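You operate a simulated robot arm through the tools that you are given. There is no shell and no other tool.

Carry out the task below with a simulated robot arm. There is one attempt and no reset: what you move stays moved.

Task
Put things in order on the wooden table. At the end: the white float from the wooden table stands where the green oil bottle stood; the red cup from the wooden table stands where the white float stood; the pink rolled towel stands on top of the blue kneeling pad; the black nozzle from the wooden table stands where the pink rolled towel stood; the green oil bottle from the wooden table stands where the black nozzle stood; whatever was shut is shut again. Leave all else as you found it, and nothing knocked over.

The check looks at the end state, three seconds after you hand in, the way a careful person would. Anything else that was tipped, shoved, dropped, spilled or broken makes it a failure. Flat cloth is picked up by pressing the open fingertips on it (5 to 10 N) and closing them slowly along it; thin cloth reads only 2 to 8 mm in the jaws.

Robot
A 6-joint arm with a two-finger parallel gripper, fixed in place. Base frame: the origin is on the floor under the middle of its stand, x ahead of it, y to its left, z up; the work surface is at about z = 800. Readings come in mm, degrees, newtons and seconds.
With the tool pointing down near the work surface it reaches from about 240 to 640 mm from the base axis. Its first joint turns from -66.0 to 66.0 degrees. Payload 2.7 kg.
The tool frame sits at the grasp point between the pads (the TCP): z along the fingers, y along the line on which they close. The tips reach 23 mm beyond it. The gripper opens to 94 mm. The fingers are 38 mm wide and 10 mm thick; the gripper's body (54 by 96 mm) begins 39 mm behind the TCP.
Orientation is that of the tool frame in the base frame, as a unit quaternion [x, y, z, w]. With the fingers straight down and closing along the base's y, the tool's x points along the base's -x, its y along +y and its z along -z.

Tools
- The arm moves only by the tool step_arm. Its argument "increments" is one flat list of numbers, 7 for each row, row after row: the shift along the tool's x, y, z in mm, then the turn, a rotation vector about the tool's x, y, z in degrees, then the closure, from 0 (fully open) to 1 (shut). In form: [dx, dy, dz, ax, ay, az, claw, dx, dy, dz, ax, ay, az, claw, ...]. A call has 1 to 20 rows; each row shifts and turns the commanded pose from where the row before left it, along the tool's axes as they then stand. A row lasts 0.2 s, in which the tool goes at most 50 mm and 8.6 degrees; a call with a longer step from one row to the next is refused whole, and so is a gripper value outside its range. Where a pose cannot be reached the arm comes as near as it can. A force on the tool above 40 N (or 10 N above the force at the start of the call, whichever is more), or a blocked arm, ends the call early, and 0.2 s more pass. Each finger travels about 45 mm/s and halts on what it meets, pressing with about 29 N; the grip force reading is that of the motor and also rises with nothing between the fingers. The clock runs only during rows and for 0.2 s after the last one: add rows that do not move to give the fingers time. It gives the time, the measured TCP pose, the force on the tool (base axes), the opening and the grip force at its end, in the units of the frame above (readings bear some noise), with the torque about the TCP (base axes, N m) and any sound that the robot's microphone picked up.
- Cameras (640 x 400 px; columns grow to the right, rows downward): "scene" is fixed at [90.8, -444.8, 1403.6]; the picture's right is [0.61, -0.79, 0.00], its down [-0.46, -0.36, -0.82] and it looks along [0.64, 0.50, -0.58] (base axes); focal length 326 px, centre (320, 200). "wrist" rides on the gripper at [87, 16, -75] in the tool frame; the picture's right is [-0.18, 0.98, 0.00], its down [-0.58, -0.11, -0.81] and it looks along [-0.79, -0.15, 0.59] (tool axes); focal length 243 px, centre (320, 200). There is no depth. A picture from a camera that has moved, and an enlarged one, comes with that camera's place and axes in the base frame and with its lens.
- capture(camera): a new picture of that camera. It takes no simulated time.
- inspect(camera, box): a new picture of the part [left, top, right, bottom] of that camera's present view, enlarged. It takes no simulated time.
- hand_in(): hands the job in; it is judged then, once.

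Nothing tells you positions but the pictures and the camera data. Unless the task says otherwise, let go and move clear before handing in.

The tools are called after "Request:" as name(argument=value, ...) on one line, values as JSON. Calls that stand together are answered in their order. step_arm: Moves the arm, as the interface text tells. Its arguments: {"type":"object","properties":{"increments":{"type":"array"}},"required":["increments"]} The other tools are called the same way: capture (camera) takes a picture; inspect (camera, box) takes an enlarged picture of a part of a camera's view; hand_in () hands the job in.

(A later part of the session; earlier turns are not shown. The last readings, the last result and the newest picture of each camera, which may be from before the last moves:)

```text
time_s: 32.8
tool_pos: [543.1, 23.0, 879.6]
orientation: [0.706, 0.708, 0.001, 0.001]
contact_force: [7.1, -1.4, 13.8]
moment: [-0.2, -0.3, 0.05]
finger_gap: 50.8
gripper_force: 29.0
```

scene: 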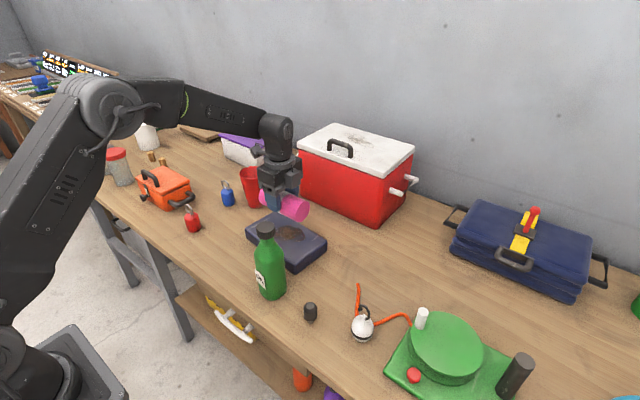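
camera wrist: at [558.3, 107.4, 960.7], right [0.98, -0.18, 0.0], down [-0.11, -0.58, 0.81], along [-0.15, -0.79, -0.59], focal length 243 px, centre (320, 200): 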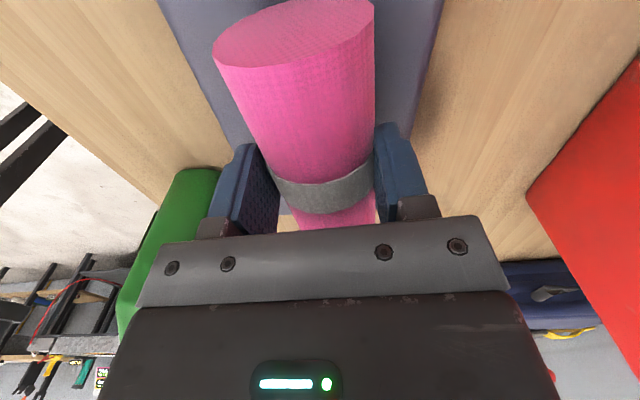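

Request:
step_arm(increments=[0, 0, -1, 0, 0, 0, 0.7, 0, 0, 0, 0, 0, 0, 0.7, 0, 0, 0, 0, 0, 0, 0.7])

Request:
inspect(camera="scene", box=[240, 190, 340, 270])

Request:
capture(camera="wrist")

```text
time_s: 33.6
tool_pos: [542.0, 23.1, 879.8]
orientation: [0.707, 0.708, -0.001, -0.002]
contact_force: [1.0, 2.8, 6.2]
moment: [0.15, -0.03, 0.0]
finger_gap: 50.6
gripper_force: 28.9
```

```text
5.00 times, centred on (290, 230) of scene
camera zoom: at [90.7, -444.7, 1403.6], right [0.61, -0.79, 0.0], down [-0.46, -0.36, -0.82], along [0.64, 0.5, -0.58], focal length 1629 px, centre (470, 50)
```

zoom: 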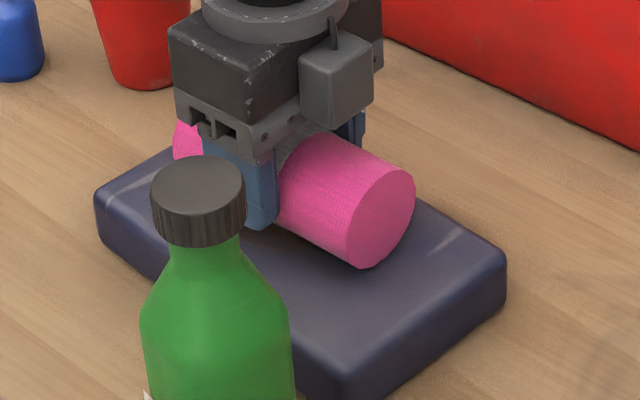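

```text
taken
camera wrist: at [558.0, 108.8, 954.4], right [0.98, -0.18, 0.0], down [-0.11, -0.58, 0.81], along [-0.15, -0.79, -0.59], focal length 243 px, centre (320, 200)
```

wrist: 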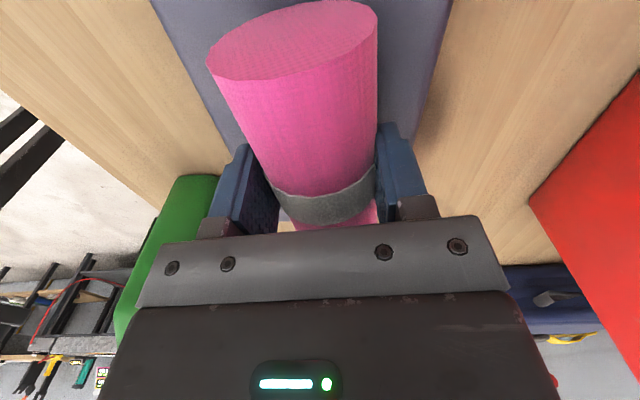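

The contact is now light. I raise half a millimetre more and open the fingers gradually.

Request:
step_arm(increments=[0, 0, -0.6, 0, 0, 0, 0.7, 0, 0, 0, 0, 0, 0, 0.46, 0, 0, 0, 0, 0, 0, 0.44, 0, 0, 0, 0, 0, 0, 0.42, 0, 0, 0, 0, 0, 0, 0.38, 0, 0, 0, 0, 0, 0, 0.34, 0, 0, 0, 0, 0, 0, 0.28, 0, 0, 0, 0, 0, 0, 0.22, 0, 0, 0, 0, 0, 0, 0.15, 0, 0, 0, 0, 0, 0, 0.15])

Request:
inspect(camera="scene", box=[240, 190, 340, 270])

Request:
capture(camera="wrist")

```text
time_s: 35.8
tool_pos: [542.2, 23.5, 880.8]
orientation: [0.706, 0.708, -0.001, 0.0]
contact_force: [-0.2, 0.0, 0.8]
moment: [0.0, 0.02, -0.02]
finger_gap: 80.0
gripper_force: 0.0
```

```text
5.00 times, centred on (290, 230) of scene
camera zoom: at [90.8, -444.8, 1403.6], right [0.61, -0.79, 0.0], down [-0.46, -0.36, -0.82], along [0.64, 0.5, -0.58], focal length 1629 px, centre (470, 50)
```

zoom: 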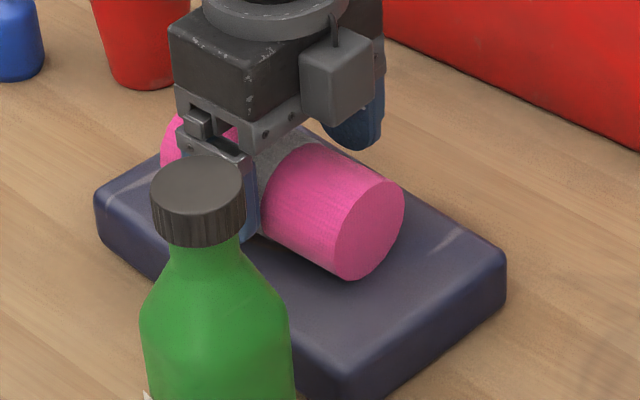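

```text
taken
camera wrist: at [558.7, 108.7, 955.7], right [0.98, -0.18, 0.0], down [-0.11, -0.58, 0.81], along [-0.15, -0.79, -0.59], focal length 243 px, centre (320, 200)
```

wrist: 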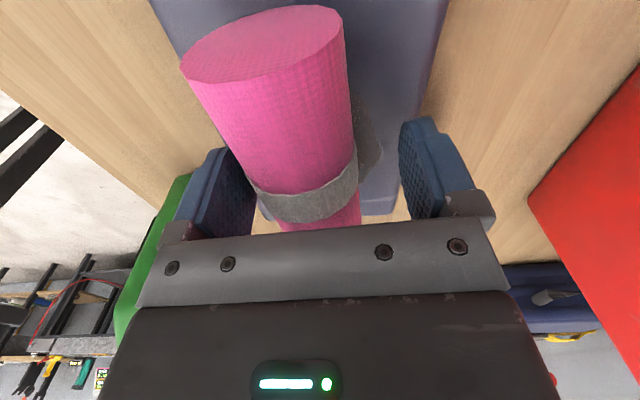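

The towel shifted about 8 mm toward the near finger as the grip opened. I wait a moment to see whether it is still moving.

Request:
step_arm(increments=[0, 0, 0, 0, 0, 0, 0.15, 0, 0, 0, 0, 0, 0, 0.15])

Request:
capture(camera="wrist")

Request:
inspect(camera="scene", box=[240, 190, 340, 270])

```text
time_s: 36.4
tool_pos: [543.0, 23.1, 881.3]
orientation: [0.707, 0.707, 0.0, 0.0]
contact_force: [0.5, 0.3, 0.8]
moment: [0.01, -0.01, 0.04]
finger_gap: 80.2
gripper_force: 0.0
```

```text
taken
camera wrist: at [558.7, 108.7, 955.7], right [0.98, -0.18, 0.0], down [-0.11, -0.58, 0.81], along [-0.15, -0.79, -0.59], focal length 243 px, centre (320, 200)
```

wrist: 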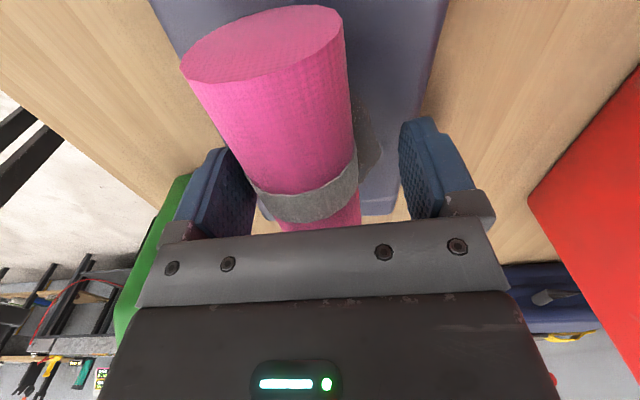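

```text
5.00 times, centred on (290, 230) of scene
camera zoom: at [90.8, -444.8, 1403.6], right [0.61, -0.79, 0.0], down [-0.46, -0.36, -0.82], along [0.64, 0.5, -0.58], focal length 1629 px, centre (470, 50)
```

zoom: 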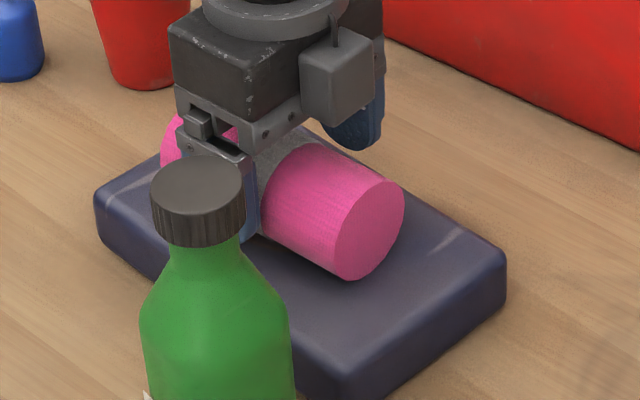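

It is stationary. I open the rest of the way and check again.

Request:
step_arm(increments=[0, 0, 0, 0, 0, 0, 0.1, 0, 0, 0, 0, 0, 0, 0.05, 0, 0, 0, 0, 0, 0, 0, 0, 0, 0, 0, 0, 0, 0])

Request:
capture(camera="wrist")

```text
time_s: 37.4
tool_pos: [542.6, 23.5, 880.9]
orientation: [0.707, 0.708, 0.0, 0.0]
contact_force: [-0.7, -0.6, 0.5]
moment: [-0.03, 0.0, 0.0]
finger_gap: 94.0
gripper_force: 0.0
```

```text
taken
camera wrist: at [558.7, 108.7, 955.7], right [0.98, -0.18, 0.0], down [-0.11, -0.58, 0.81], along [-0.15, -0.79, -0.59], focal length 243 px, centre (320, 200)
```

wrist: 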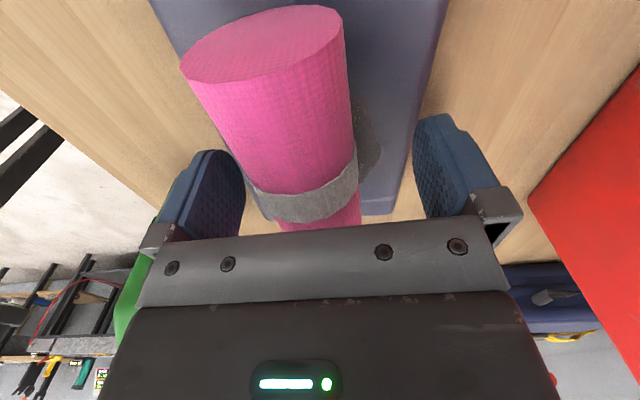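

The towel rests steadily on the pad at about (534,23). Now I rise, go over to the nozzle and turn the gripper back to its original heading.

Request:
step_arm(increments=[0, 0, -20, 0, 0, 0, 0, 0, 0, -45, 0, 0, 0, 0, 0, 0, -45, 0, 0, 0, 0, 0, 0, -45, 0, 0, 0, 0, 0, 0, -45, 0, 0, 0, 0, -33.8, -23.7, 0, 0, 0, 0, 0, -33.8, -23.7, 0, 0, 0, 0, 0, -33.8, -23.7, 0, 0, 0, 0, 0, -33.8, -23.7, 0, 0, 0, 0, 0, -33.8, -23.7, 0, 0, 0, 0, 0, -33.8, -23.7, 0, 0, 0, 0, 0, 0, 0, 0, 0, 0, 0, 0])

Request:
step_arm(increments=[0, 0, 0, 0, 0, -8.2, 0, 0, 0, 0, 0, 0, -8.2, 0, 0, 0, 0, 0, 0, -8.2, 0, 0, 0, 0, 0, 0, -8.2, 0, 0, 0, 0, 0, 0, -8.2, 0, 0, 0, 0, 0, 0, -8.2, 0, 0, 0, 0, 0, 0, -8.2, 0, 0, 0, 0, 0, 0, -8.2, 0, 0, 0, 0, 0, 0, -8.2, 0, 0, 0, 0, 0, 0, -8.2, 0, 0, 0, 0, 0, 0, -8, 0, 0, 0, 0, 0, 0, 0, 0])

Request:
capture(camera="wrist")

Request:
capture(camera="scene")

Request:
inspect(camera="scene", box=[290, 280, 340, 330])

```text
time_s: 40.0
tool_pos: [402.3, -178.8, 1079.7]
orientation: [0.707, 0.708, 0.001, 0.0]
contact_force: [0.3, -0.3, -0.2]
moment: [-0.04, -0.01, 0.02]
finger_gap: 94.1
gripper_force: 0.0
```

```text
time_s: 42.6
tool_pos: [400.1, -180.8, 1081.6]
orientation: [-0.002, 1.0, 0.001, 0.0]
contact_force: [0.2, 0.4, -1.2]
moment: [-0.01, 0.0, -0.04]
finger_gap: 94.2
gripper_force: 0.0
```

```text
taken
camera wrist: at [313.9, -164.8, 1156.3], right [0.18, 0.98, 0.0], down [0.58, -0.11, 0.81], along [0.79, -0.15, -0.59], focal length 243 px, centre (320, 200)
```

wrist: 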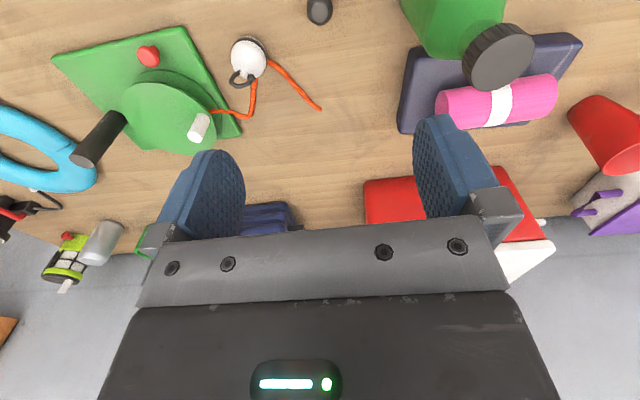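

```text
taken
```

scene: 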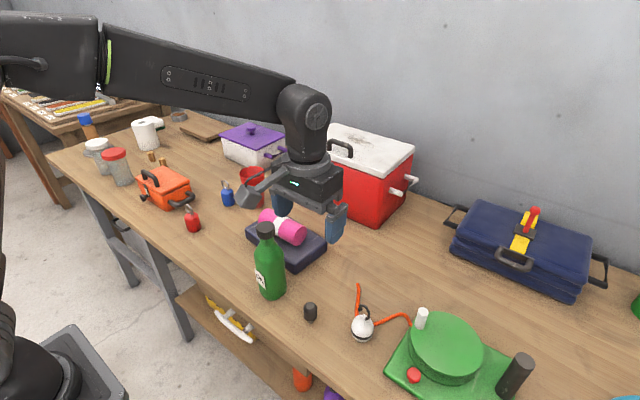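

```text
8.00 times, centred on (315, 305) of scene
camera zoom: at [90.8, -444.8, 1403.6], right [0.61, -0.79, 0.0], down [-0.46, -0.36, -0.82], along [0.64, 0.5, -0.58], focal length 2607 px, centre (360, -640)
```

zoom: 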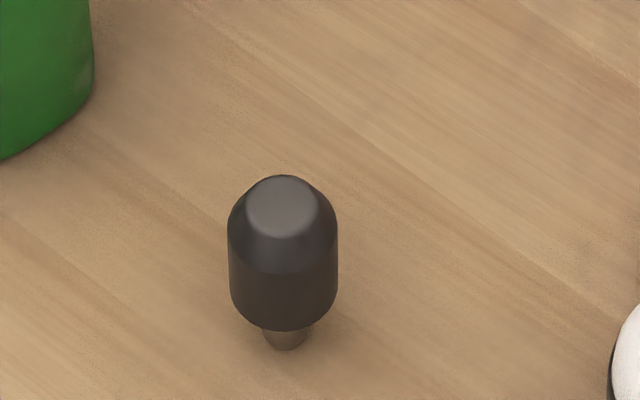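

The nozzle stands on a small stem at about (403,-179), straight-walled from z≈819 to 845. I tilt the gripper 28° forward (so I can later set it down at the far spot) and descend to a stand-off above it.

Request:
step_arm(increments=[0, 0, 0, 0, -7, 0, 0, 0, 0, 0, 0, -7, 0, 0, 0, 0, 0, 0, -7, 0, 0, 0, 0, 0, 0, -7, 0, 0, 20.55, 0.5, 40.3, 0, 0, 0, 0, 20.55, 0.5, 40.3, 0, 0, 0, 0, 20.55, 0.5, 40.3, 0, 0, 0, 0, 20.55, 0.5, 40.3, 0, 0, 0, 0, 0, 0, 0, 0, 0, 0, 0])

Request:
capture(camera="wrist")

Request:
inspect(camera="scene", box=[250, 200, 410, 340])

```text
time_s: 44.6
tool_pos: [405.1, -177.8, 899.1]
orientation: [0.0, 0.97, -0.001, 0.242]
contact_force: [-0.5, -0.6, 0.1]
moment: [0.01, 0.03, 0.0]
finger_gap: 94.1
gripper_force: 0.1
```

```text
taken
camera wrist: at [292.6, -161.9, 924.5], right [0.16, 0.98, 0.09], down [0.13, -0.11, 0.98], along [0.98, -0.15, -0.15], focal length 243 px, centre (320, 200)
```

wrist: 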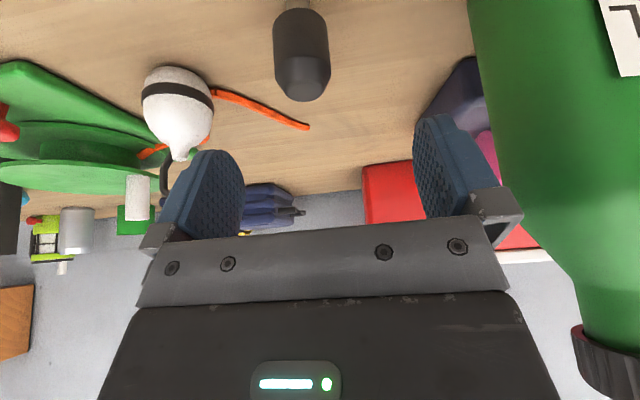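

```text
2.86 times, centred on (330, 270) of scene
camera zoom: at [90.8, -444.8, 1403.6], right [0.61, -0.79, 0.0], down [-0.46, -0.36, -0.82], along [0.64, 0.5, -0.58], focal length 931 px, centre (291, 0)
```

zoom: 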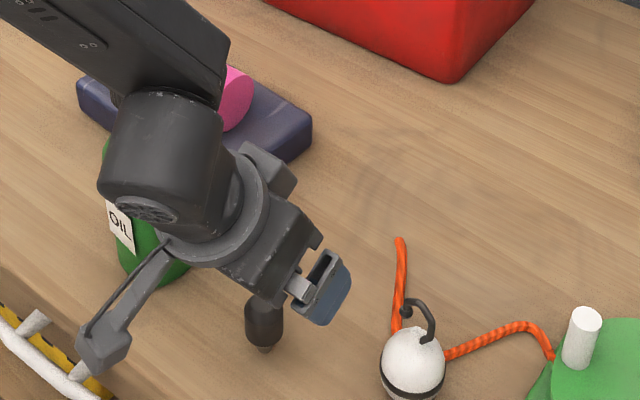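

The nozzle is centred between the fingers to within about 2 mm. I correct and descend to grip height.

Request:
step_arm(increments=[8.1, -0.7, 14.4, 0, 0, 0, 0, 8.1, -0.7, 14.4, 0, 0, 0, 0, 8.1, -0.7, 14.4, 0, 0, 0, 0, 8.1, -0.5, 14.4, 0, 0, 0, 0, 0, 0, 0, 0, 0, 0, 0])

Request:
capture(camera="wrist")

Request:
inspect(camera="scene", box=[260, 240, 380, 340])

```text
time_s: 45.8
tool_pos: [403.1, -179.4, 834.4]
orientation: [-0.001, 0.97, 0.0, 0.243]
contact_force: [0.6, -0.2, 0.2]
moment: [0.0, -0.02, -0.06]
finger_gap: 94.1
gripper_force: 0.1
```

```text
taken
camera wrist: at [291.1, -163.4, 859.9], right [0.16, 0.98, 0.09], down [0.13, -0.11, 0.98], along [0.98, -0.15, -0.15], focal length 243 px, centre (320, 200)
```

wrist: 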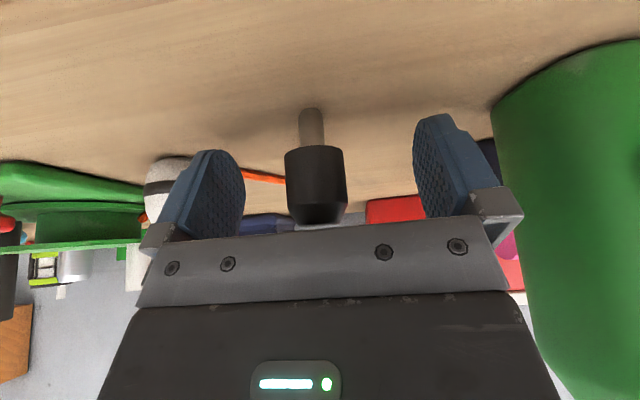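

```text
4.00 times, centred on (320, 290) of scene
camera zoom: at [90.8, -444.8, 1403.6], right [0.61, -0.79, 0.0], down [-0.46, -0.36, -0.82], along [0.64, 0.5, -0.58], focal length 1303 px, centre (320, -160)
```

zoom: 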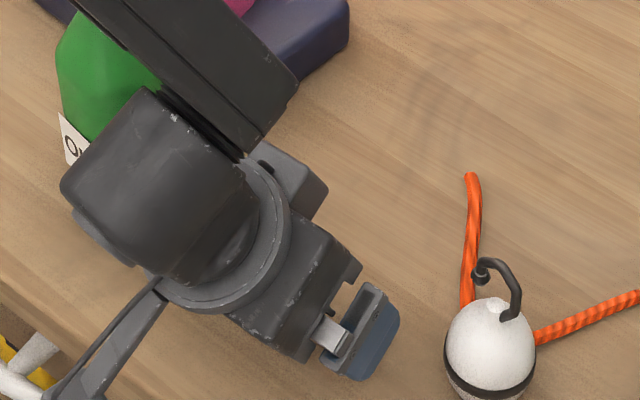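

Lined up well; I shift 1.5 mm and close slowly on the nozzle.

Request:
step_arm(increments=[0, -1.5, 0, 0, 0, 0, 0.2, 0, 0, 0, 0, 0, 0, 0.4, 0, 0, 0, 0, 0, 0, 0.55, 0, 0, 0, 0, 0, 0, 0.62, 0, 0, 0, 0, 0, 0, 0.66, 0, 0, 0, 0, 0, 0, 0.7, 0, 0, 0, 0, 0, 0, 0.75, 0, 0, 0, 0, 0, 0, 0.8, 0, 0, 0, 0, 0, 0, 0.8])

Request:
capture(camera="wrist")

```text
time_s: 47.8
tool_pos: [403.5, -179.3, 834.5]
orientation: [-0.001, 0.97, 0.0, 0.242]
contact_force: [0.6, 0.1, 0.2]
moment: [-0.01, 0.02, -0.02]
finger_gap: 26.6
gripper_force: 28.9
```

```text
taken
camera wrist: at [291.1, -165.1, 859.9], right [0.16, 0.98, 0.09], down [0.13, -0.11, 0.98], along [0.98, -0.15, -0.15], focal length 243 px, centre (320, 200)
```

wrist: 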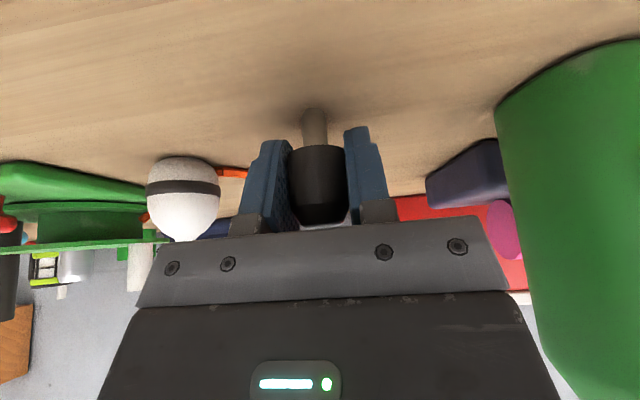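

The nozzle is held (26.6 mm). I lift it and carry it outward toward the towel's old place, keeping the tilt.

Request:
step_arm(increments=[-4.7, 0, -8.8, 0, 0, 0, 0.8, -9.4, 0, -17.7, 0, 0, 0, 0.8, -14.1, 0, -26.5, 0, 0, 0, 0.8, 0, 0, 0, 0, 0, 0, 0.8])

Request:
capture(camera="wrist")

Request:
inspect(camera="scene", box=[250, 220, 390, 340])

```text
time_s: 48.8
tool_pos: [402.3, -182.1, 893.5]
orientation: [-0.001, 0.97, 0.0, 0.242]
contact_force: [0.3, -0.2, -0.3]
moment: [-0.01, 0.04, -0.01]
finger_gap: 26.8
gripper_force: 28.9
```

```text
taken
camera wrist: at [290.9, -166.9, 919.3], right [0.16, 0.98, 0.09], down [0.14, -0.11, 0.98], along [0.98, -0.15, -0.15], focal length 243 px, centre (320, 200)
```

wrist: 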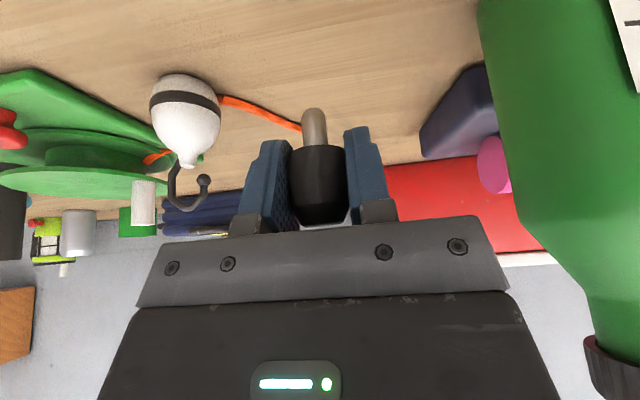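

```text
3.33 times, centred on (320, 280) of scene
camera zoom: at [90.8, -444.8, 1403.6], right [0.61, -0.79, 0.0], down [-0.46, -0.36, -0.82], along [0.64, 0.5, -0.58], focal length 1086 px, centre (320, -67)
```

zoom: 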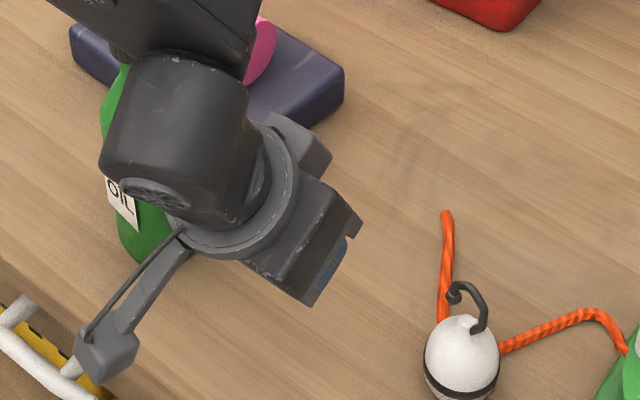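

The nozzle is up and upright, clear of everything. I carry it outward about 258 mm at this height.

Request:
step_arm(increments=[-38, 0.4, 20.2, 0, 0, 0, 0.8, -38, 0.4, 20.2, 0, 0, 0, 0.8, -38, 0.4, 20.2, 0, 0, 0, 0.8, -38, 0.4, 20.2, 0, 0, 0, 0.8, -38, 0.4, 20.2, 0, 0, 0, 0.8, -38, 0.4, 20.2, 0, 0, 0, 0.8, 0, 0, 0, 0, 0, 0, 0.8])

Request:
capture(camera="wrist")

Request:
inspect(camera="scene", box=[300, 150, 440, 290])

```text
time_s: 50.4
tool_pos: [659.4, -176.9, 894.2]
orientation: [-0.001, 0.97, -0.001, 0.242]
contact_force: [0.2, -0.8, -0.5]
moment: [0.0, -0.02, 0.01]
finger_gap: 26.6
gripper_force: 29.0
```

```text
taken
camera wrist: at [547.7, -162.0, 919.3], right [0.16, 0.98, 0.09], down [0.14, -0.11, 0.98], along [0.98, -0.15, -0.15], focal length 243 px, centre (320, 200)
```

wrist: 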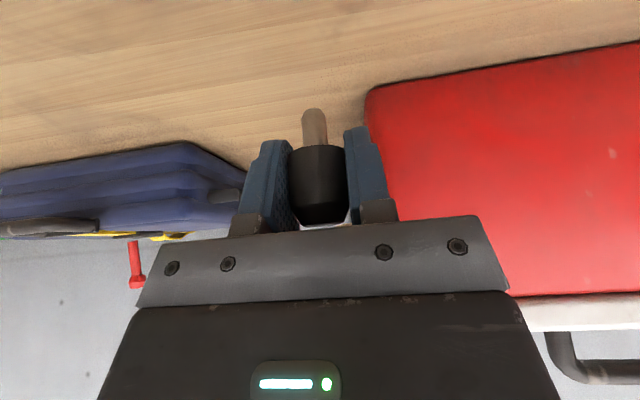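

```text
2.86 times, centred on (370, 220) of scene
camera zoom: at [90.8, -444.8, 1403.6], right [0.61, -0.79, 0.0], down [-0.46, -0.36, -0.82], along [0.64, 0.5, -0.58], focal length 931 px, centre (177, 143)
```

zoom: 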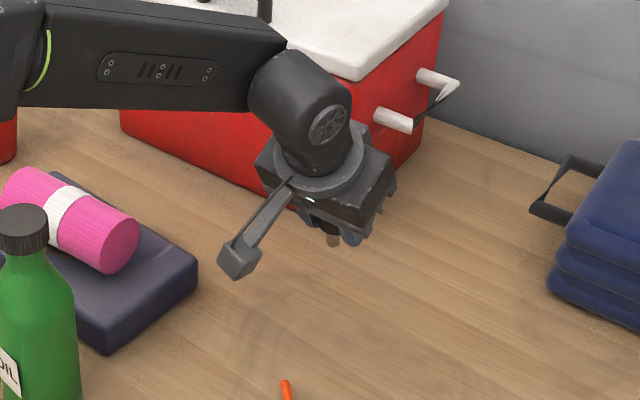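

Now 19 mm further out and down toward the table, stopping about 10 mm above contact to check.

Request:
step_arm(increments=[-17, -2, 9, 0, 0, 0, 0.8, 7, 0, 13.2, 0, 0, 0, 0.8, 7, 0, 13.2, 0, 0, 0, 0.8, 7, 0, 13.2, 0, 0, 0, 0.8, 2.3, 0, 4.4, 0, 0, 0, 0.8, 0, 0, 0, 0, 0, 0, 0.8])

Request:
capture(camera="wrist")

Request:
inspect(camera="scene", box=[330, 180, 430, 270])

```text
time_s: 51.8
tool_pos: [680.9, -179.9, 846.1]
orientation: [-0.001, 0.97, 0.0, 0.242]
contact_force: [0.3, -0.2, -1.4]
moment: [0.02, -0.02, 0.02]
finger_gap: 26.6
gripper_force: 29.2
```

```text
taken
camera wrist: at [568.3, -164.5, 870.2], right [0.16, 0.98, 0.09], down [0.13, -0.11, 0.98], along [0.98, -0.15, -0.15], focal length 243 px, centre (320, 200)
```

wrist: 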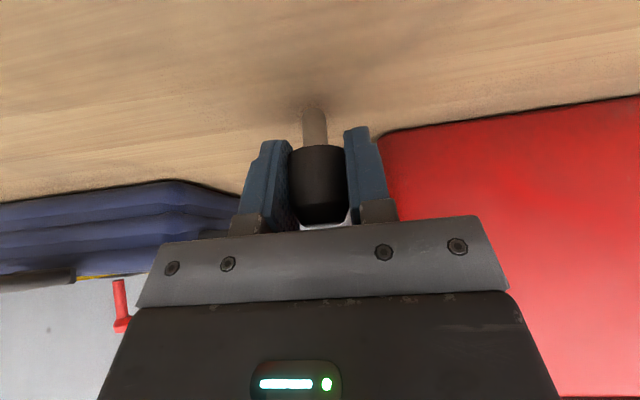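

```text
4.44 times, centred on (380, 225) of scene
camera zoom: at [90.8, -444.8, 1403.6], right [0.61, -0.79, 0.0], down [-0.46, -0.36, -0.82], along [0.64, 0.5, -0.58], focal length 1448 px, centre (53, 89)
```

zoom: 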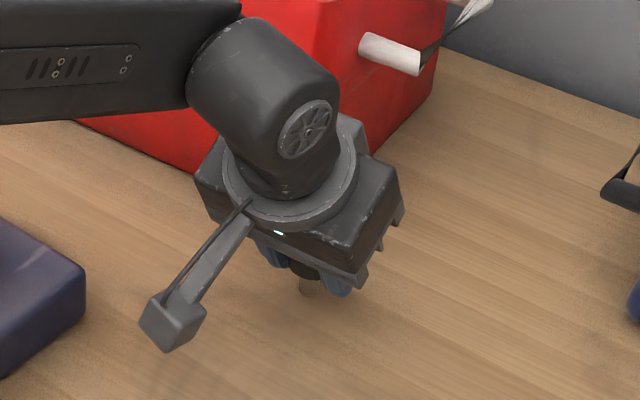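

Positioned at about (680,-180). I lower the last 10 mm in small steps, watching the force.

Request:
step_arm(increments=[2.8, 0, 5.3, 0, 0, 0, 0.8, 1.2, 0, 2.2, 0, 0, 0, 0.8, 0.5, 0, 0.9, 0, 0, 0, 0.8, 0, 0, 0, 0, 0, 0, 0.8])

```text
time_s: 52.8
tool_pos: [680.6, -181.2, 834.8]
orientation: [-0.001, 0.97, 0.001, 0.242]
contact_force: [-0.1, 0.2, -1.5]
moment: [-0.04, 0.0, 0.02]
finger_gap: 27.0
gripper_force: 29.2
```

Request:
step_arm(increments=[0.4, 0, 0.7, 0, 0, 0, 0.8, 0, 0, 0, 0, 0, 0, 0.8])

Request:
capture(camera="wrist")

```text
time_s: 53.4
tool_pos: [679.6, -181.0, 835.0]
orientation: [-0.002, 0.97, 0.001, 0.242]
contact_force: [-0.5, 0.4, 1.9]
moment: [0.02, 0.0, 0.0]
finger_gap: 26.8
gripper_force: 29.3
```

```text
taken
camera wrist: at [568.2, -165.4, 859.9], right [0.16, 0.98, 0.09], down [0.13, -0.11, 0.98], along [0.98, -0.15, -0.15], focal length 243 px, centre (320, 200)
```

wrist: 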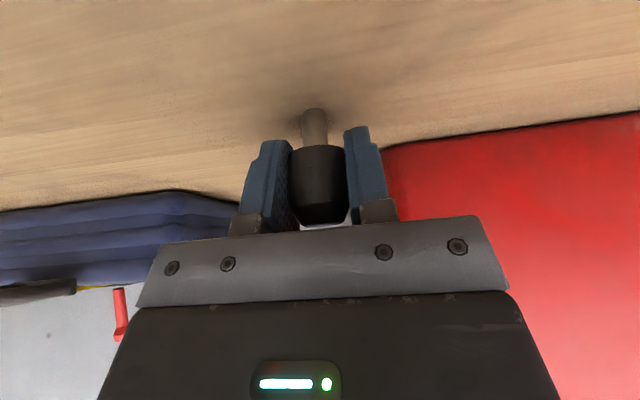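

Request:
step_arm(increments=[0.15, 0, 0.3, 0, 0, 0, 0.8, 0, 0, 0, 0, 0, 0, 0.8])

```text
time_s: 54.0
tool_pos: [681.0, -180.6, 834.3]
orientation: [-0.001, 0.97, 0.0, 0.243]
contact_force: [-1.0, 0.8, 1.8]
moment: [0.04, -0.01, 0.02]
finger_gap: 26.6
gripper_force: 29.2
```

Contact is established at the same height as at pick-up. I release in very fine steps so the nozzle stays upright.

Request:
step_arm(increments=[0, 0, 0, 0, 0, 0, 0.75, 0, 0, 0, 0, 0, 0, 0.73, 0, 0, 0, 0, 0, 0, 0.72, 0, 0, 0, 0, 0, 0, 0.715, 0, 0, 0, 0, 0, 0, 0.71, 0, 0, 0, 0, 0, 0, 0.705, 0, 0, 0, 0, 0, 0, 0.7, 0, 0, 0, 0, 0, 0, 0.69, 0, 0, 0, 0, 0, 0, 0.68, 0, 0, 0, 0, 0, 0, 0.66, 0, 0, 0, 0, 0, 0, 0.66])

Request:
capture(camera="wrist")

```text
time_s: 56.4
tool_pos: [680.3, -180.8, 833.5]
orientation: [-0.001, 0.97, 0.0, 0.242]
contact_force: [0.5, 0.3, 0.4]
moment: [0.02, 0.01, -0.04]
finger_gap: 32.1
gripper_force: 0.0
```

```text
taken
camera wrist: at [568.3, -165.6, 859.7], right [0.16, 0.98, 0.09], down [0.13, -0.11, 0.98], along [0.98, -0.15, -0.15], focal length 243 px, centre (320, 200)
```

wrist: 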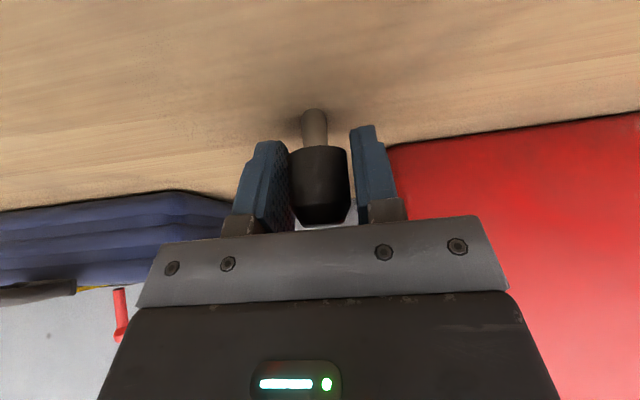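

The nozzle stays standing. I keep opening slowly to full.

Request:
step_arm(increments=[0, 0, 0, 0, 0, 0, 0.63, 0, 0, 0, 0, 0, 0, 0.6, 0, 0, 0, 0, 0, 0, 0.56, 0, 0, 0, 0, 0, 0, 0.5, 0, 0, 0, 0, 0, 0, 0.42, 0, 0, 0, 0, 0, 0, 0.34, 0, 0, 0, 0, 0, 0, 0.25, 0, 0, 0, 0, 0, 0, 0.25])

Request:
capture(camera="wrist")

```text
time_s: 58.2
tool_pos: [680.0, -181.6, 835.0]
orientation: [-0.001, 0.97, 0.001, 0.242]
contact_force: [-0.1, 0.7, -0.5]
moment: [0.0, 0.01, 0.01]
finger_gap: 70.1
gripper_force: 0.1
```

```text
taken
camera wrist: at [568.3, -165.6, 859.7], right [0.16, 0.98, 0.09], down [0.13, -0.11, 0.98], along [0.98, -0.15, -0.15], focal length 243 px, centre (320, 200)
```

wrist: 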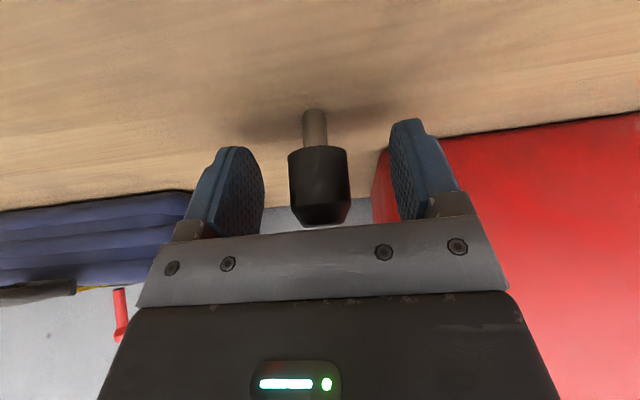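

The nozzle stands free at about (680,-181). I back out along the finger direction.

Request:
step_arm(increments=[0, 0, -20, 0, 0, 0, 0.25, 0, 0, -30, 0, 0, 0, 0.2, 0, 0, -40, 0, 0, 0, 0, 0, 0, -40, 0, 0, 0, 0, 0, 0, -40, 0, 0, 0, 0, 0, 0, 0, 0, 0, 0, 0])

Request:
capture(camera="scene")

Request:
inspect(camera="scene", box=[330, 180, 430, 270])

Request:
capture(camera="wrist")

```text
time_s: 59.6
tool_pos: [599.7, -179.3, 984.0]
orientation: [-0.001, 0.97, 0.0, 0.242]
contact_force: [1.0, -0.4, 0.2]
moment: [0.01, -0.01, 0.01]
finger_gap: 93.9
gripper_force: 0.0
```

```text
taken
```

scene: 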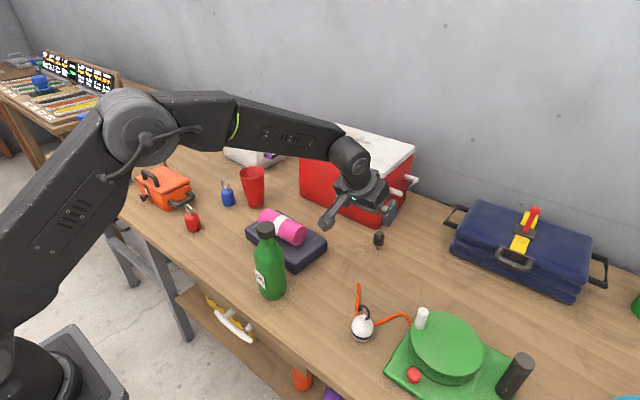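

```text
4.44 times, centred on (380, 225) of scene
camera zoom: at [90.7, -444.8, 1403.6], right [0.61, -0.79, 0.0], down [-0.46, -0.36, -0.82], along [0.64, 0.5, -0.58], focal length 1448 px, centre (53, 89)
```

zoom: 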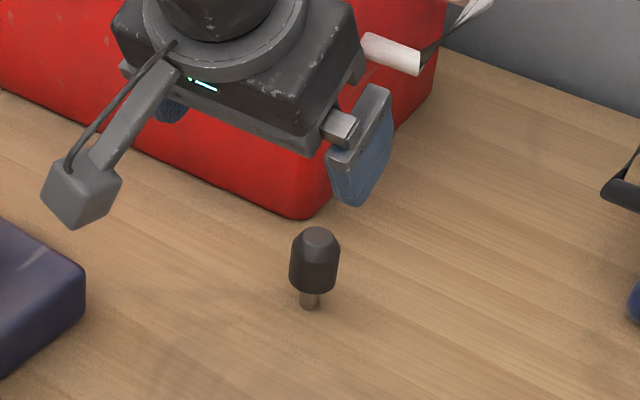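

```text
taken
camera wrist: at [486.8, -164.5, 1009.5], right [0.16, 0.98, 0.09], down [0.14, -0.11, 0.98], along [0.98, -0.15, -0.15], focal length 243 px, centre (320, 200)
```

wrist: 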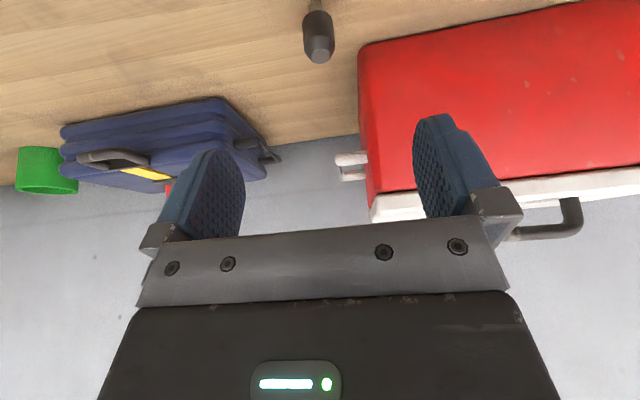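

The nozzle stands well at (681,-181). Next I bring the tool upright and go back above the bottle at its temporary place.

Request:
step_arm(increments=[0, 0, 0, 0, 7, 0, 0, 0, 0, 0, 0, 7, 0, 0, 0, 0, 0, 0, 7, 0, 0, 0, 0, 0, 0, 7, 0, 0, 20, 0, -48, 0, 0, 0, 0, 20, 0, -48, 0, 0, 0, 0, 30, 23.6, 0, 0, 0, 0, 0, 30, 23.6, 0, 0, 0, 0, 0, 30, 23.6, 0, 0, 0, 0, 0, 30, 23.6, 0, 0, 0, 0, 0, 30, 23.6, 0, 0, 0, 0, 0, 0, 0, 0, 0, 0, 0, 0])

Request:
capture(camera="wrist")

Request:
capture(camera="scene")

```text
refused: row 5 steps farther than a row can; nothing moved
```

```text
taken
camera wrist: at [486.8, -164.5, 1009.5], right [0.16, 0.98, 0.09], down [0.14, -0.11, 0.98], along [0.98, -0.15, -0.15], focal length 243 px, centre (320, 200)
```

wrist: 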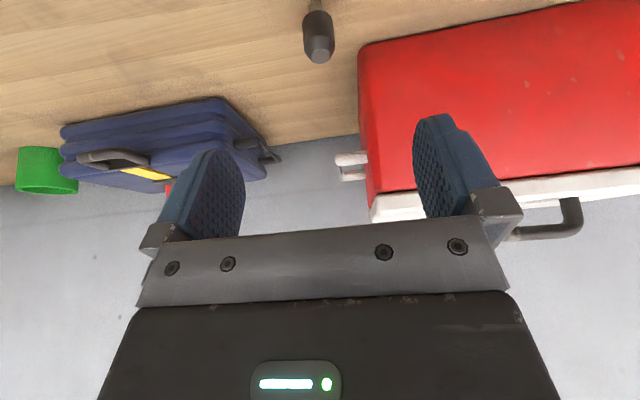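

```text
taken
```

scene: 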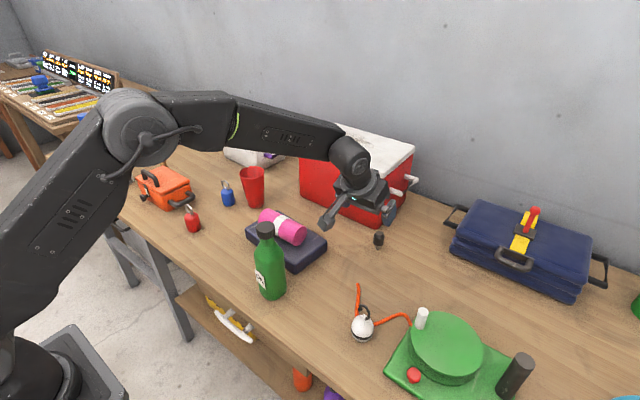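

That call was refused because of a too-long row; I resend with shorter steps.

Request:
step_arm(increments=[0, 0, 0, 0, 7, 0, 0, 0, 0, 0, 0, 7, 0, 0, 0, 0, 0, 0, 7, 0, 0, 0, 0, 0, 0, 7, 0, 0, 13, 0, -33, 0, 0, 0, 0, 13, 0, -33, 0, 0, 0, 0, 14, 0, -30, 0, 0, 0, 0, 30, 23.6, 0, 0, 0, 0, 0, 30, 23.6, 0, 0, 0, 0, 0, 30, 23.6, 0, 0, 0, 0, 0, 30, 23.6, 0, 0, 0, 0, 0, 30, 23.6, 0, 0, 0, 0, 0, 0, 0, 0, 0, 0, 0, 0])

Request:
capture(camera="wrist")

Request:
capture(camera="scene")

```text
time_s: 62.4
tool_pos: [409.3, -61.3, 1080.3]
orientation: [0.001, 1.0, 0.0, 0.001]
contact_force: [0.4, -0.4, -0.3]
moment: [-0.01, 0.0, -0.04]
finger_gap: 93.8
gripper_force: 0.0
```

```text
taken
camera wrist: at [322.1, -47.5, 1154.7], right [0.18, 0.98, 0.0], down [0.58, -0.11, 0.81], along [0.79, -0.15, -0.59], focal length 243 px, centre (320, 200)
```

wrist: 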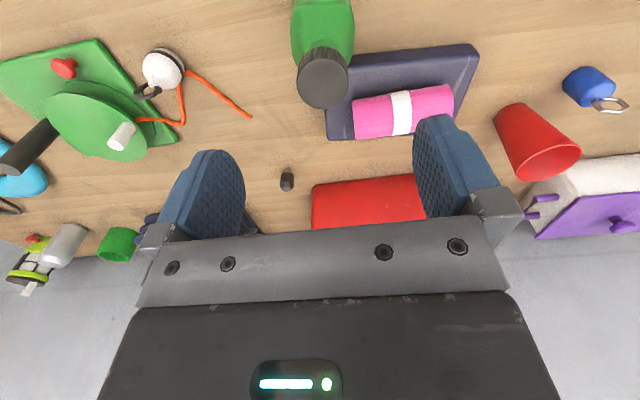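

```text
taken
```

scene: 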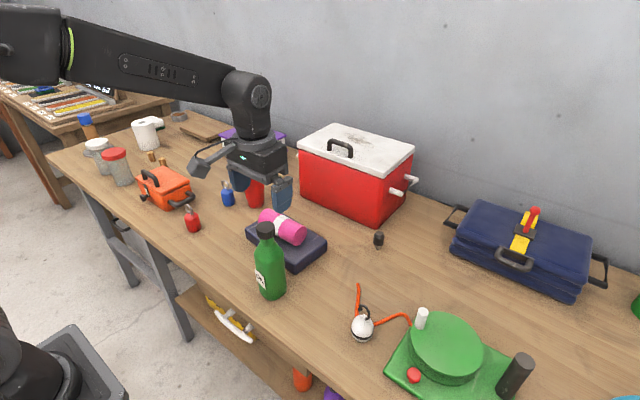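

The bottle cap is right under the gripper at about (410,-62). I descend and grip it.

Request:
step_arm(increments=[-1, 1, 20, 0, 0, 0, 0, 0, 0, 20, 0, 0, 0, 0, 0, 0, 20, 0, 0, 0, 0, 0, 0, 16, 0, 0, 0, 0, 0, 0, 15, 0, 0, 0, 0, 0, 0, 10, 0, 0, 0, 0, 0, 0, 5, 0, 0, 0, 0, 0, 0, 0, 0, 0, 0, 0])

Request:
capture(camera="wrist")

```text
time_s: 64.2
tool_pos: [410.0, -62.8, 973.7]
orientation: [-0.002, 1.0, 0.0, -0.001]
contact_force: [0.2, 0.3, -1.0]
moment: [-0.02, -0.04, 0.0]
finger_gap: 93.9
gripper_force: 0.0
```

```text
taken
camera wrist: at [323.3, -47.1, 1048.5], right [0.18, 0.98, 0.0], down [0.58, -0.11, 0.81], along [0.79, -0.15, -0.59], focal length 243 px, centre (320, 200)
```

wrist: 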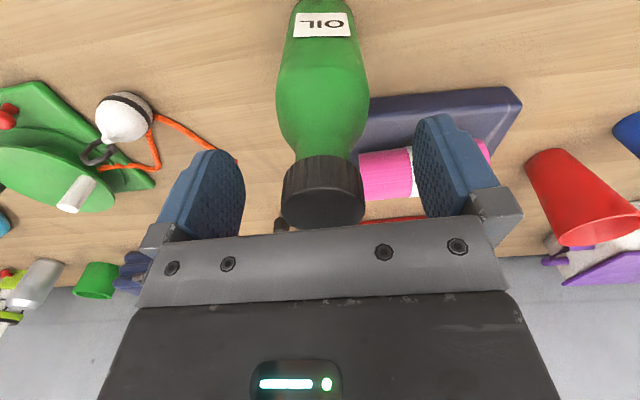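

Request:
step_arm(increments=[0, 1.5, 0, 0, 0, 0, 0.1, 0, 0, 0, 0, 0, 0, 0.3, 0, 0, 0, 0, 0, 0, 0.5, 0, 0, 0, 0, 0, 0, 0.58, 0, 0, 0, 0, 0, 0, 0.65, 0, 0, 0, 0, 0, 0, 0.8, 0, 0, 0, 0, 0, 0, 0.8, 0, 0, -5, 0, 0, 0, 0.8, 0, 0, -15, 0, 0, 0, 0.8, 0, 0, -20, 0, 0, 0, 0.8, 0, 0, -20, 0, 0, 0, 0.8, 0, 0, 0, 0, 0, 0, 0.8])

Request:
capture(camera="wrist")

Request:
capture(camera="scene")

```text
time_s: 66.8
tool_pos: [411.4, -60.0, 1033.8]
orientation: [-0.001, 1.0, 0.0, 0.0]
contact_force: [0.1, 0.5, -1.1]
moment: [0.0, 0.02, -0.01]
finger_gap: 35.6
gripper_force: 29.3
```

```text
taken
camera wrist: at [323.3, -45.7, 1108.9], right [0.18, 0.98, 0.0], down [0.58, -0.11, 0.81], along [0.79, -0.15, -0.59], focal length 243 px, centre (320, 200)
```

wrist: 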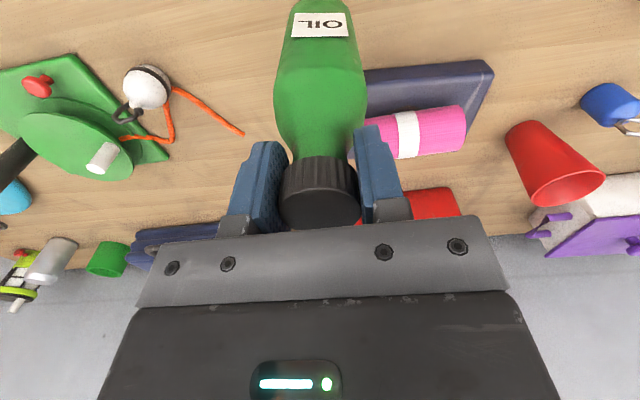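

```text
taken
```

scene: 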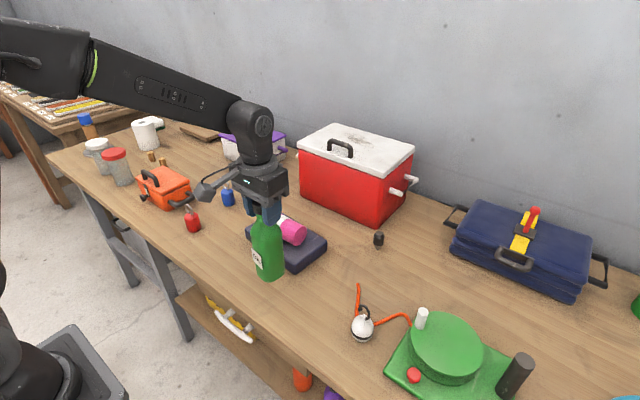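

The bottle is lifted; I carry it to where the nozzle stood, (403,-180).

Request:
step_arm(increments=[1.5, -23.8, 0, 0, 0, 0, 0.8, 1.5, -23.8, 0, 0, 0, 0, 0.8, 1.5, -23.8, 0, 0, 0, 0, 0.8, 1.5, -23.8, 0, 0, 0, 0, 0.8, 1.3, -23.8, 0, 0, 0, 0, 0.8, 0, 0, 20, 0, 0, 0, 0.8, 0, 0, 20, 0, 0, 0, 0.8, 0, 0, 0, 0, 0, 0, 0.8])

Request:
capture(camera="wrist")

Request:
inspect(camera="scene", box=[250, 200, 390, 340])

```text
time_s: 68.6
tool_pos: [404.4, -179.0, 994.7]
orientation: [-0.001, 1.0, -0.001, 0.0]
contact_force: [-0.4, 0.9, -1.4]
moment: [-0.01, -0.01, -0.02]
finger_gap: 35.1
gripper_force: 29.1
```

```text
taken
camera wrist: at [316.7, -164.2, 1069.3], right [0.18, 0.98, 0.0], down [0.58, -0.11, 0.81], along [0.79, -0.15, -0.59], focal length 243 px, centre (320, 200)
```

wrist: 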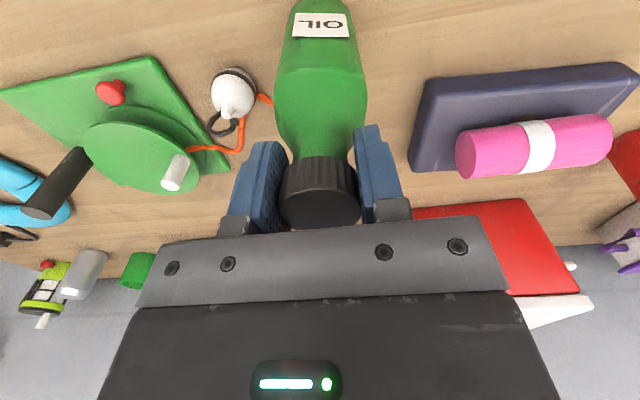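

```text
2.86 times, centred on (320, 270) of scene
camera zoom: at [90.8, -444.8, 1403.6], right [0.61, -0.79, 0.0], down [-0.46, -0.36, -0.82], along [0.64, 0.5, -0.58], focal length 931 px, centre (320, 0)
```

zoom: 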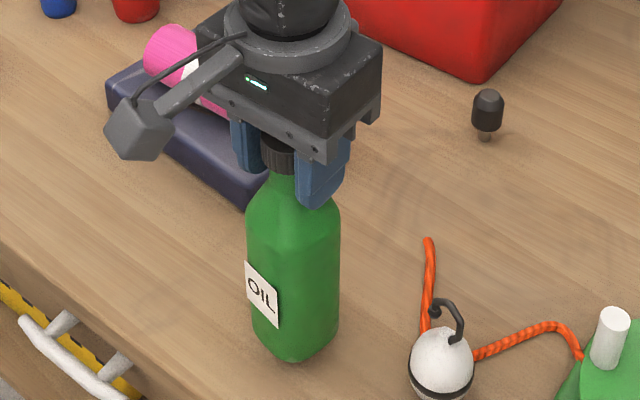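

Thinking ahead: a bottle standing here could foul the forearm when I reach for the float beyond it, so I'll set it back on its temporary spot and place it last.

Request:
step_arm(increments=[0, 0, -20, 0, 0, 0, 0.8, 0, 0, -20, 0, 0, 0, 0.8, -1.3, 23.8, 0, 0, 0, 0, 0.8, -1.5, 23.8, 0, 0, 0, 0, 0.8, -1.5, 23.8, 0, 0, 0, 0, 0.8, -1.5, 23.8, 0, 0, 0, 0, 0.8, -1.5, 23.8, 0, 0, 0, 0, 0.8, 0, 0, 0, 0, 0, 0, 0.8, 0, 0, 15, 0, 0, 0, 0.8, 0, 0, 15, 0, 0, 0, 0.8, 0, 0, 15, 0, 0, 0, 0.8, 0, 0, 9, 0, 0, 0, 0.8, 0, 0, 4, 0, 0, 0, 0.8, 0, 0, 0, 0, 0, 0, 0.8])

```text
time_s: 71.6
tool_pos: [411.0, -60.6, 974.4]
orientation: [0.0, 1.0, -0.001, 0.0]
contact_force: [-1.4, 0.7, -2.2]
moment: [0.02, 0.03, 0.0]
finger_gap: 35.4
gripper_force: 29.2
```

Request:
step_arm(increments=[0, 0, 0.8, 0, 0, 0, 0.8, 0, 0, 0, 0, 0, 0, 0.8])

```text
time_s: 72.2
tool_pos: [410.9, -59.1, 974.3]
orientation: [-0.001, 1.0, 0.0, 0.0]
contact_force: [-0.2, 0.4, -1.3]
moment: [-0.02, 0.01, -0.01]
finger_gap: 34.9
gripper_force: 29.1
```

Request:
step_arm(increments=[0, 0, 0.6, 0, 0, 0, 0.8, 0, 0, 0, 0, 0, 0, 0.8])

Request:
capture(camera="wrist")

```text
time_s: 72.8
tool_pos: [411.8, -60.9, 973.9]
orientation: [-0.002, 1.0, -0.001, 0.0]
contact_force: [-0.8, -0.3, -1.3]
moment: [0.01, 0.02, 0.0]
finger_gap: 35.4
gripper_force: 29.2
```

```text
taken
camera wrist: at [324.3, -45.5, 1048.9], right [0.18, 0.98, 0.0], down [0.58, -0.11, 0.81], along [0.79, -0.15, -0.59], focal length 243 px, centre (320, 200)
```

wrist: 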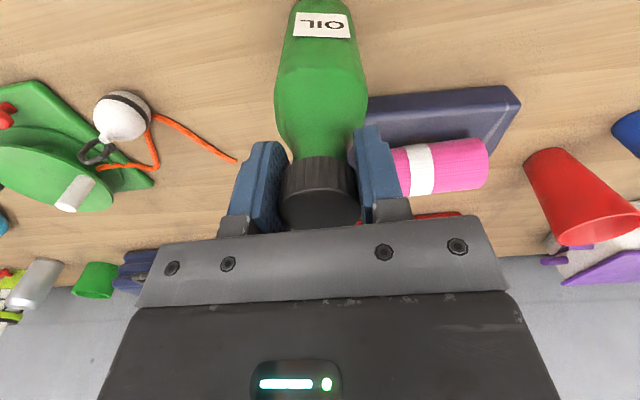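

Request:
step_arm(increments=[0, 0, 0.7, 0, 0, 0, 0.8, 0, 0, 0, 0, 0, 0, 0.8])

```text
time_s: 73.4
tool_pos: [411.1, -60.6, 974.0]
orientation: [-0.001, 1.0, 0.0, 0.0]
contact_force: [-0.6, -0.1, -0.3]
moment: [0.03, -0.03, -0.02]
finger_gap: 35.1
gripper_force: 28.9
```

Request:
step_arm(increments=[0, 0, 0.5, 0, 0, 0, 0.8, 0, 0, 0, 0, 0, 0, 0.8])

```text
time_s: 74.0
tool_pos: [411.0, -59.9, 973.9]
orientation: [0.0, 1.0, 0.0, 0.0]
contact_force: [-0.1, 0.0, 0.3]
moment: [-0.02, -0.03, -0.01]
finger_gap: 35.0
gripper_force: 28.8
```

Contact reached. I release gently and rise.

Request:
step_arm(increments=[0, 0, 0, 0, 0, 0, 0.65, 0, 0, 0, 0, 0, 0, 0.62, 0, 0, 0, 0, 0, 0, 0.6, 0, 0, 0, 0, 0, 0, 0.55, 0, 0, 0, 0, 0, 0, 0.4, 0, 0, 0, 0, 0, 0, 0.2, 0, 0, 0, 0, 0, 0, 0, 0, 0, -15, 0, 0, 0, 0, 0, 0, -35, 0, 0, 0, 0, 0, 0, -35, 0, 0, 0, 0, 0, 0, -25, 0, 0, 0, 0, 0, -20, 0, 0, 0, 0, 0, 0, -44, 0, 0, 0, 0, 0, 0, -44, 0, 0, 0, 0, 0, 0, -44, 0, 0, 0, 0, 0, 0, -44, 0, 0, 0, 0, 0, 0, -10, 0, 0, 0, 0, 0, 0, 0, 0, 0, 0, 0, 0])

Request:
capture(camera="scene")

Request:
capture(camera="wrist")

Request:
inspect(camera="wrist", box=[240, 0, 400, 100])

```text
time_s: 77.8
tool_pos: [410.0, -266.6, 1083.2]
orientation: [-0.001, 1.0, 0.0, -0.001]
contact_force: [0.0, 0.1, 0.6]
moment: [0.01, -0.03, -0.01]
finger_gap: 93.9
gripper_force: 0.0
```

```text
taken
```

scene: 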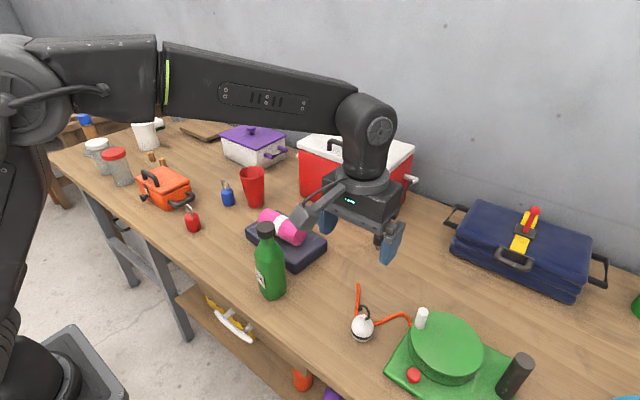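

```text
taken
camera wrist: at [323.6, -251.5, 1158.4], right [0.18, 0.98, 0.0], down [0.58, -0.11, 0.81], along [0.79, -0.15, -0.59], focal length 243 px, centre (320, 200)
```

wrist: 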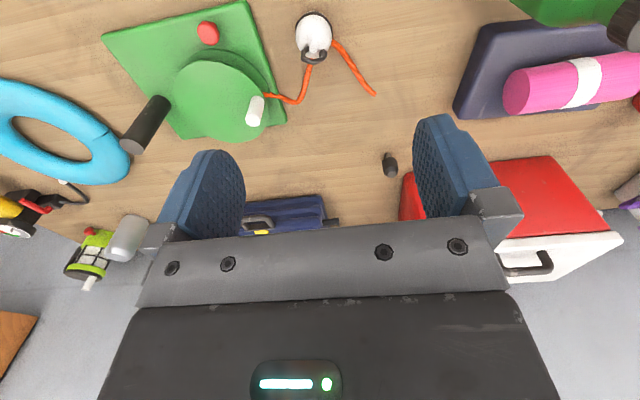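

```text
4.00 times, centred on (320, 50) of wrist
camera zoom: at [323.6, -251.5, 1158.4], right [0.18, 0.98, 0.0], down [0.58, -0.11, 0.81], along [0.79, -0.15, -0.59], focal length 970 px, centre (320, 800)
```

zoom: 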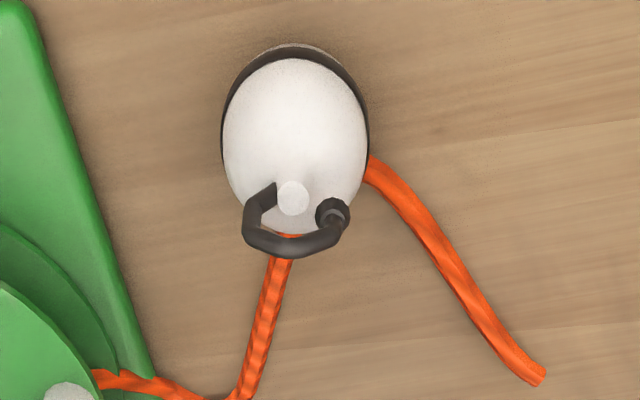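

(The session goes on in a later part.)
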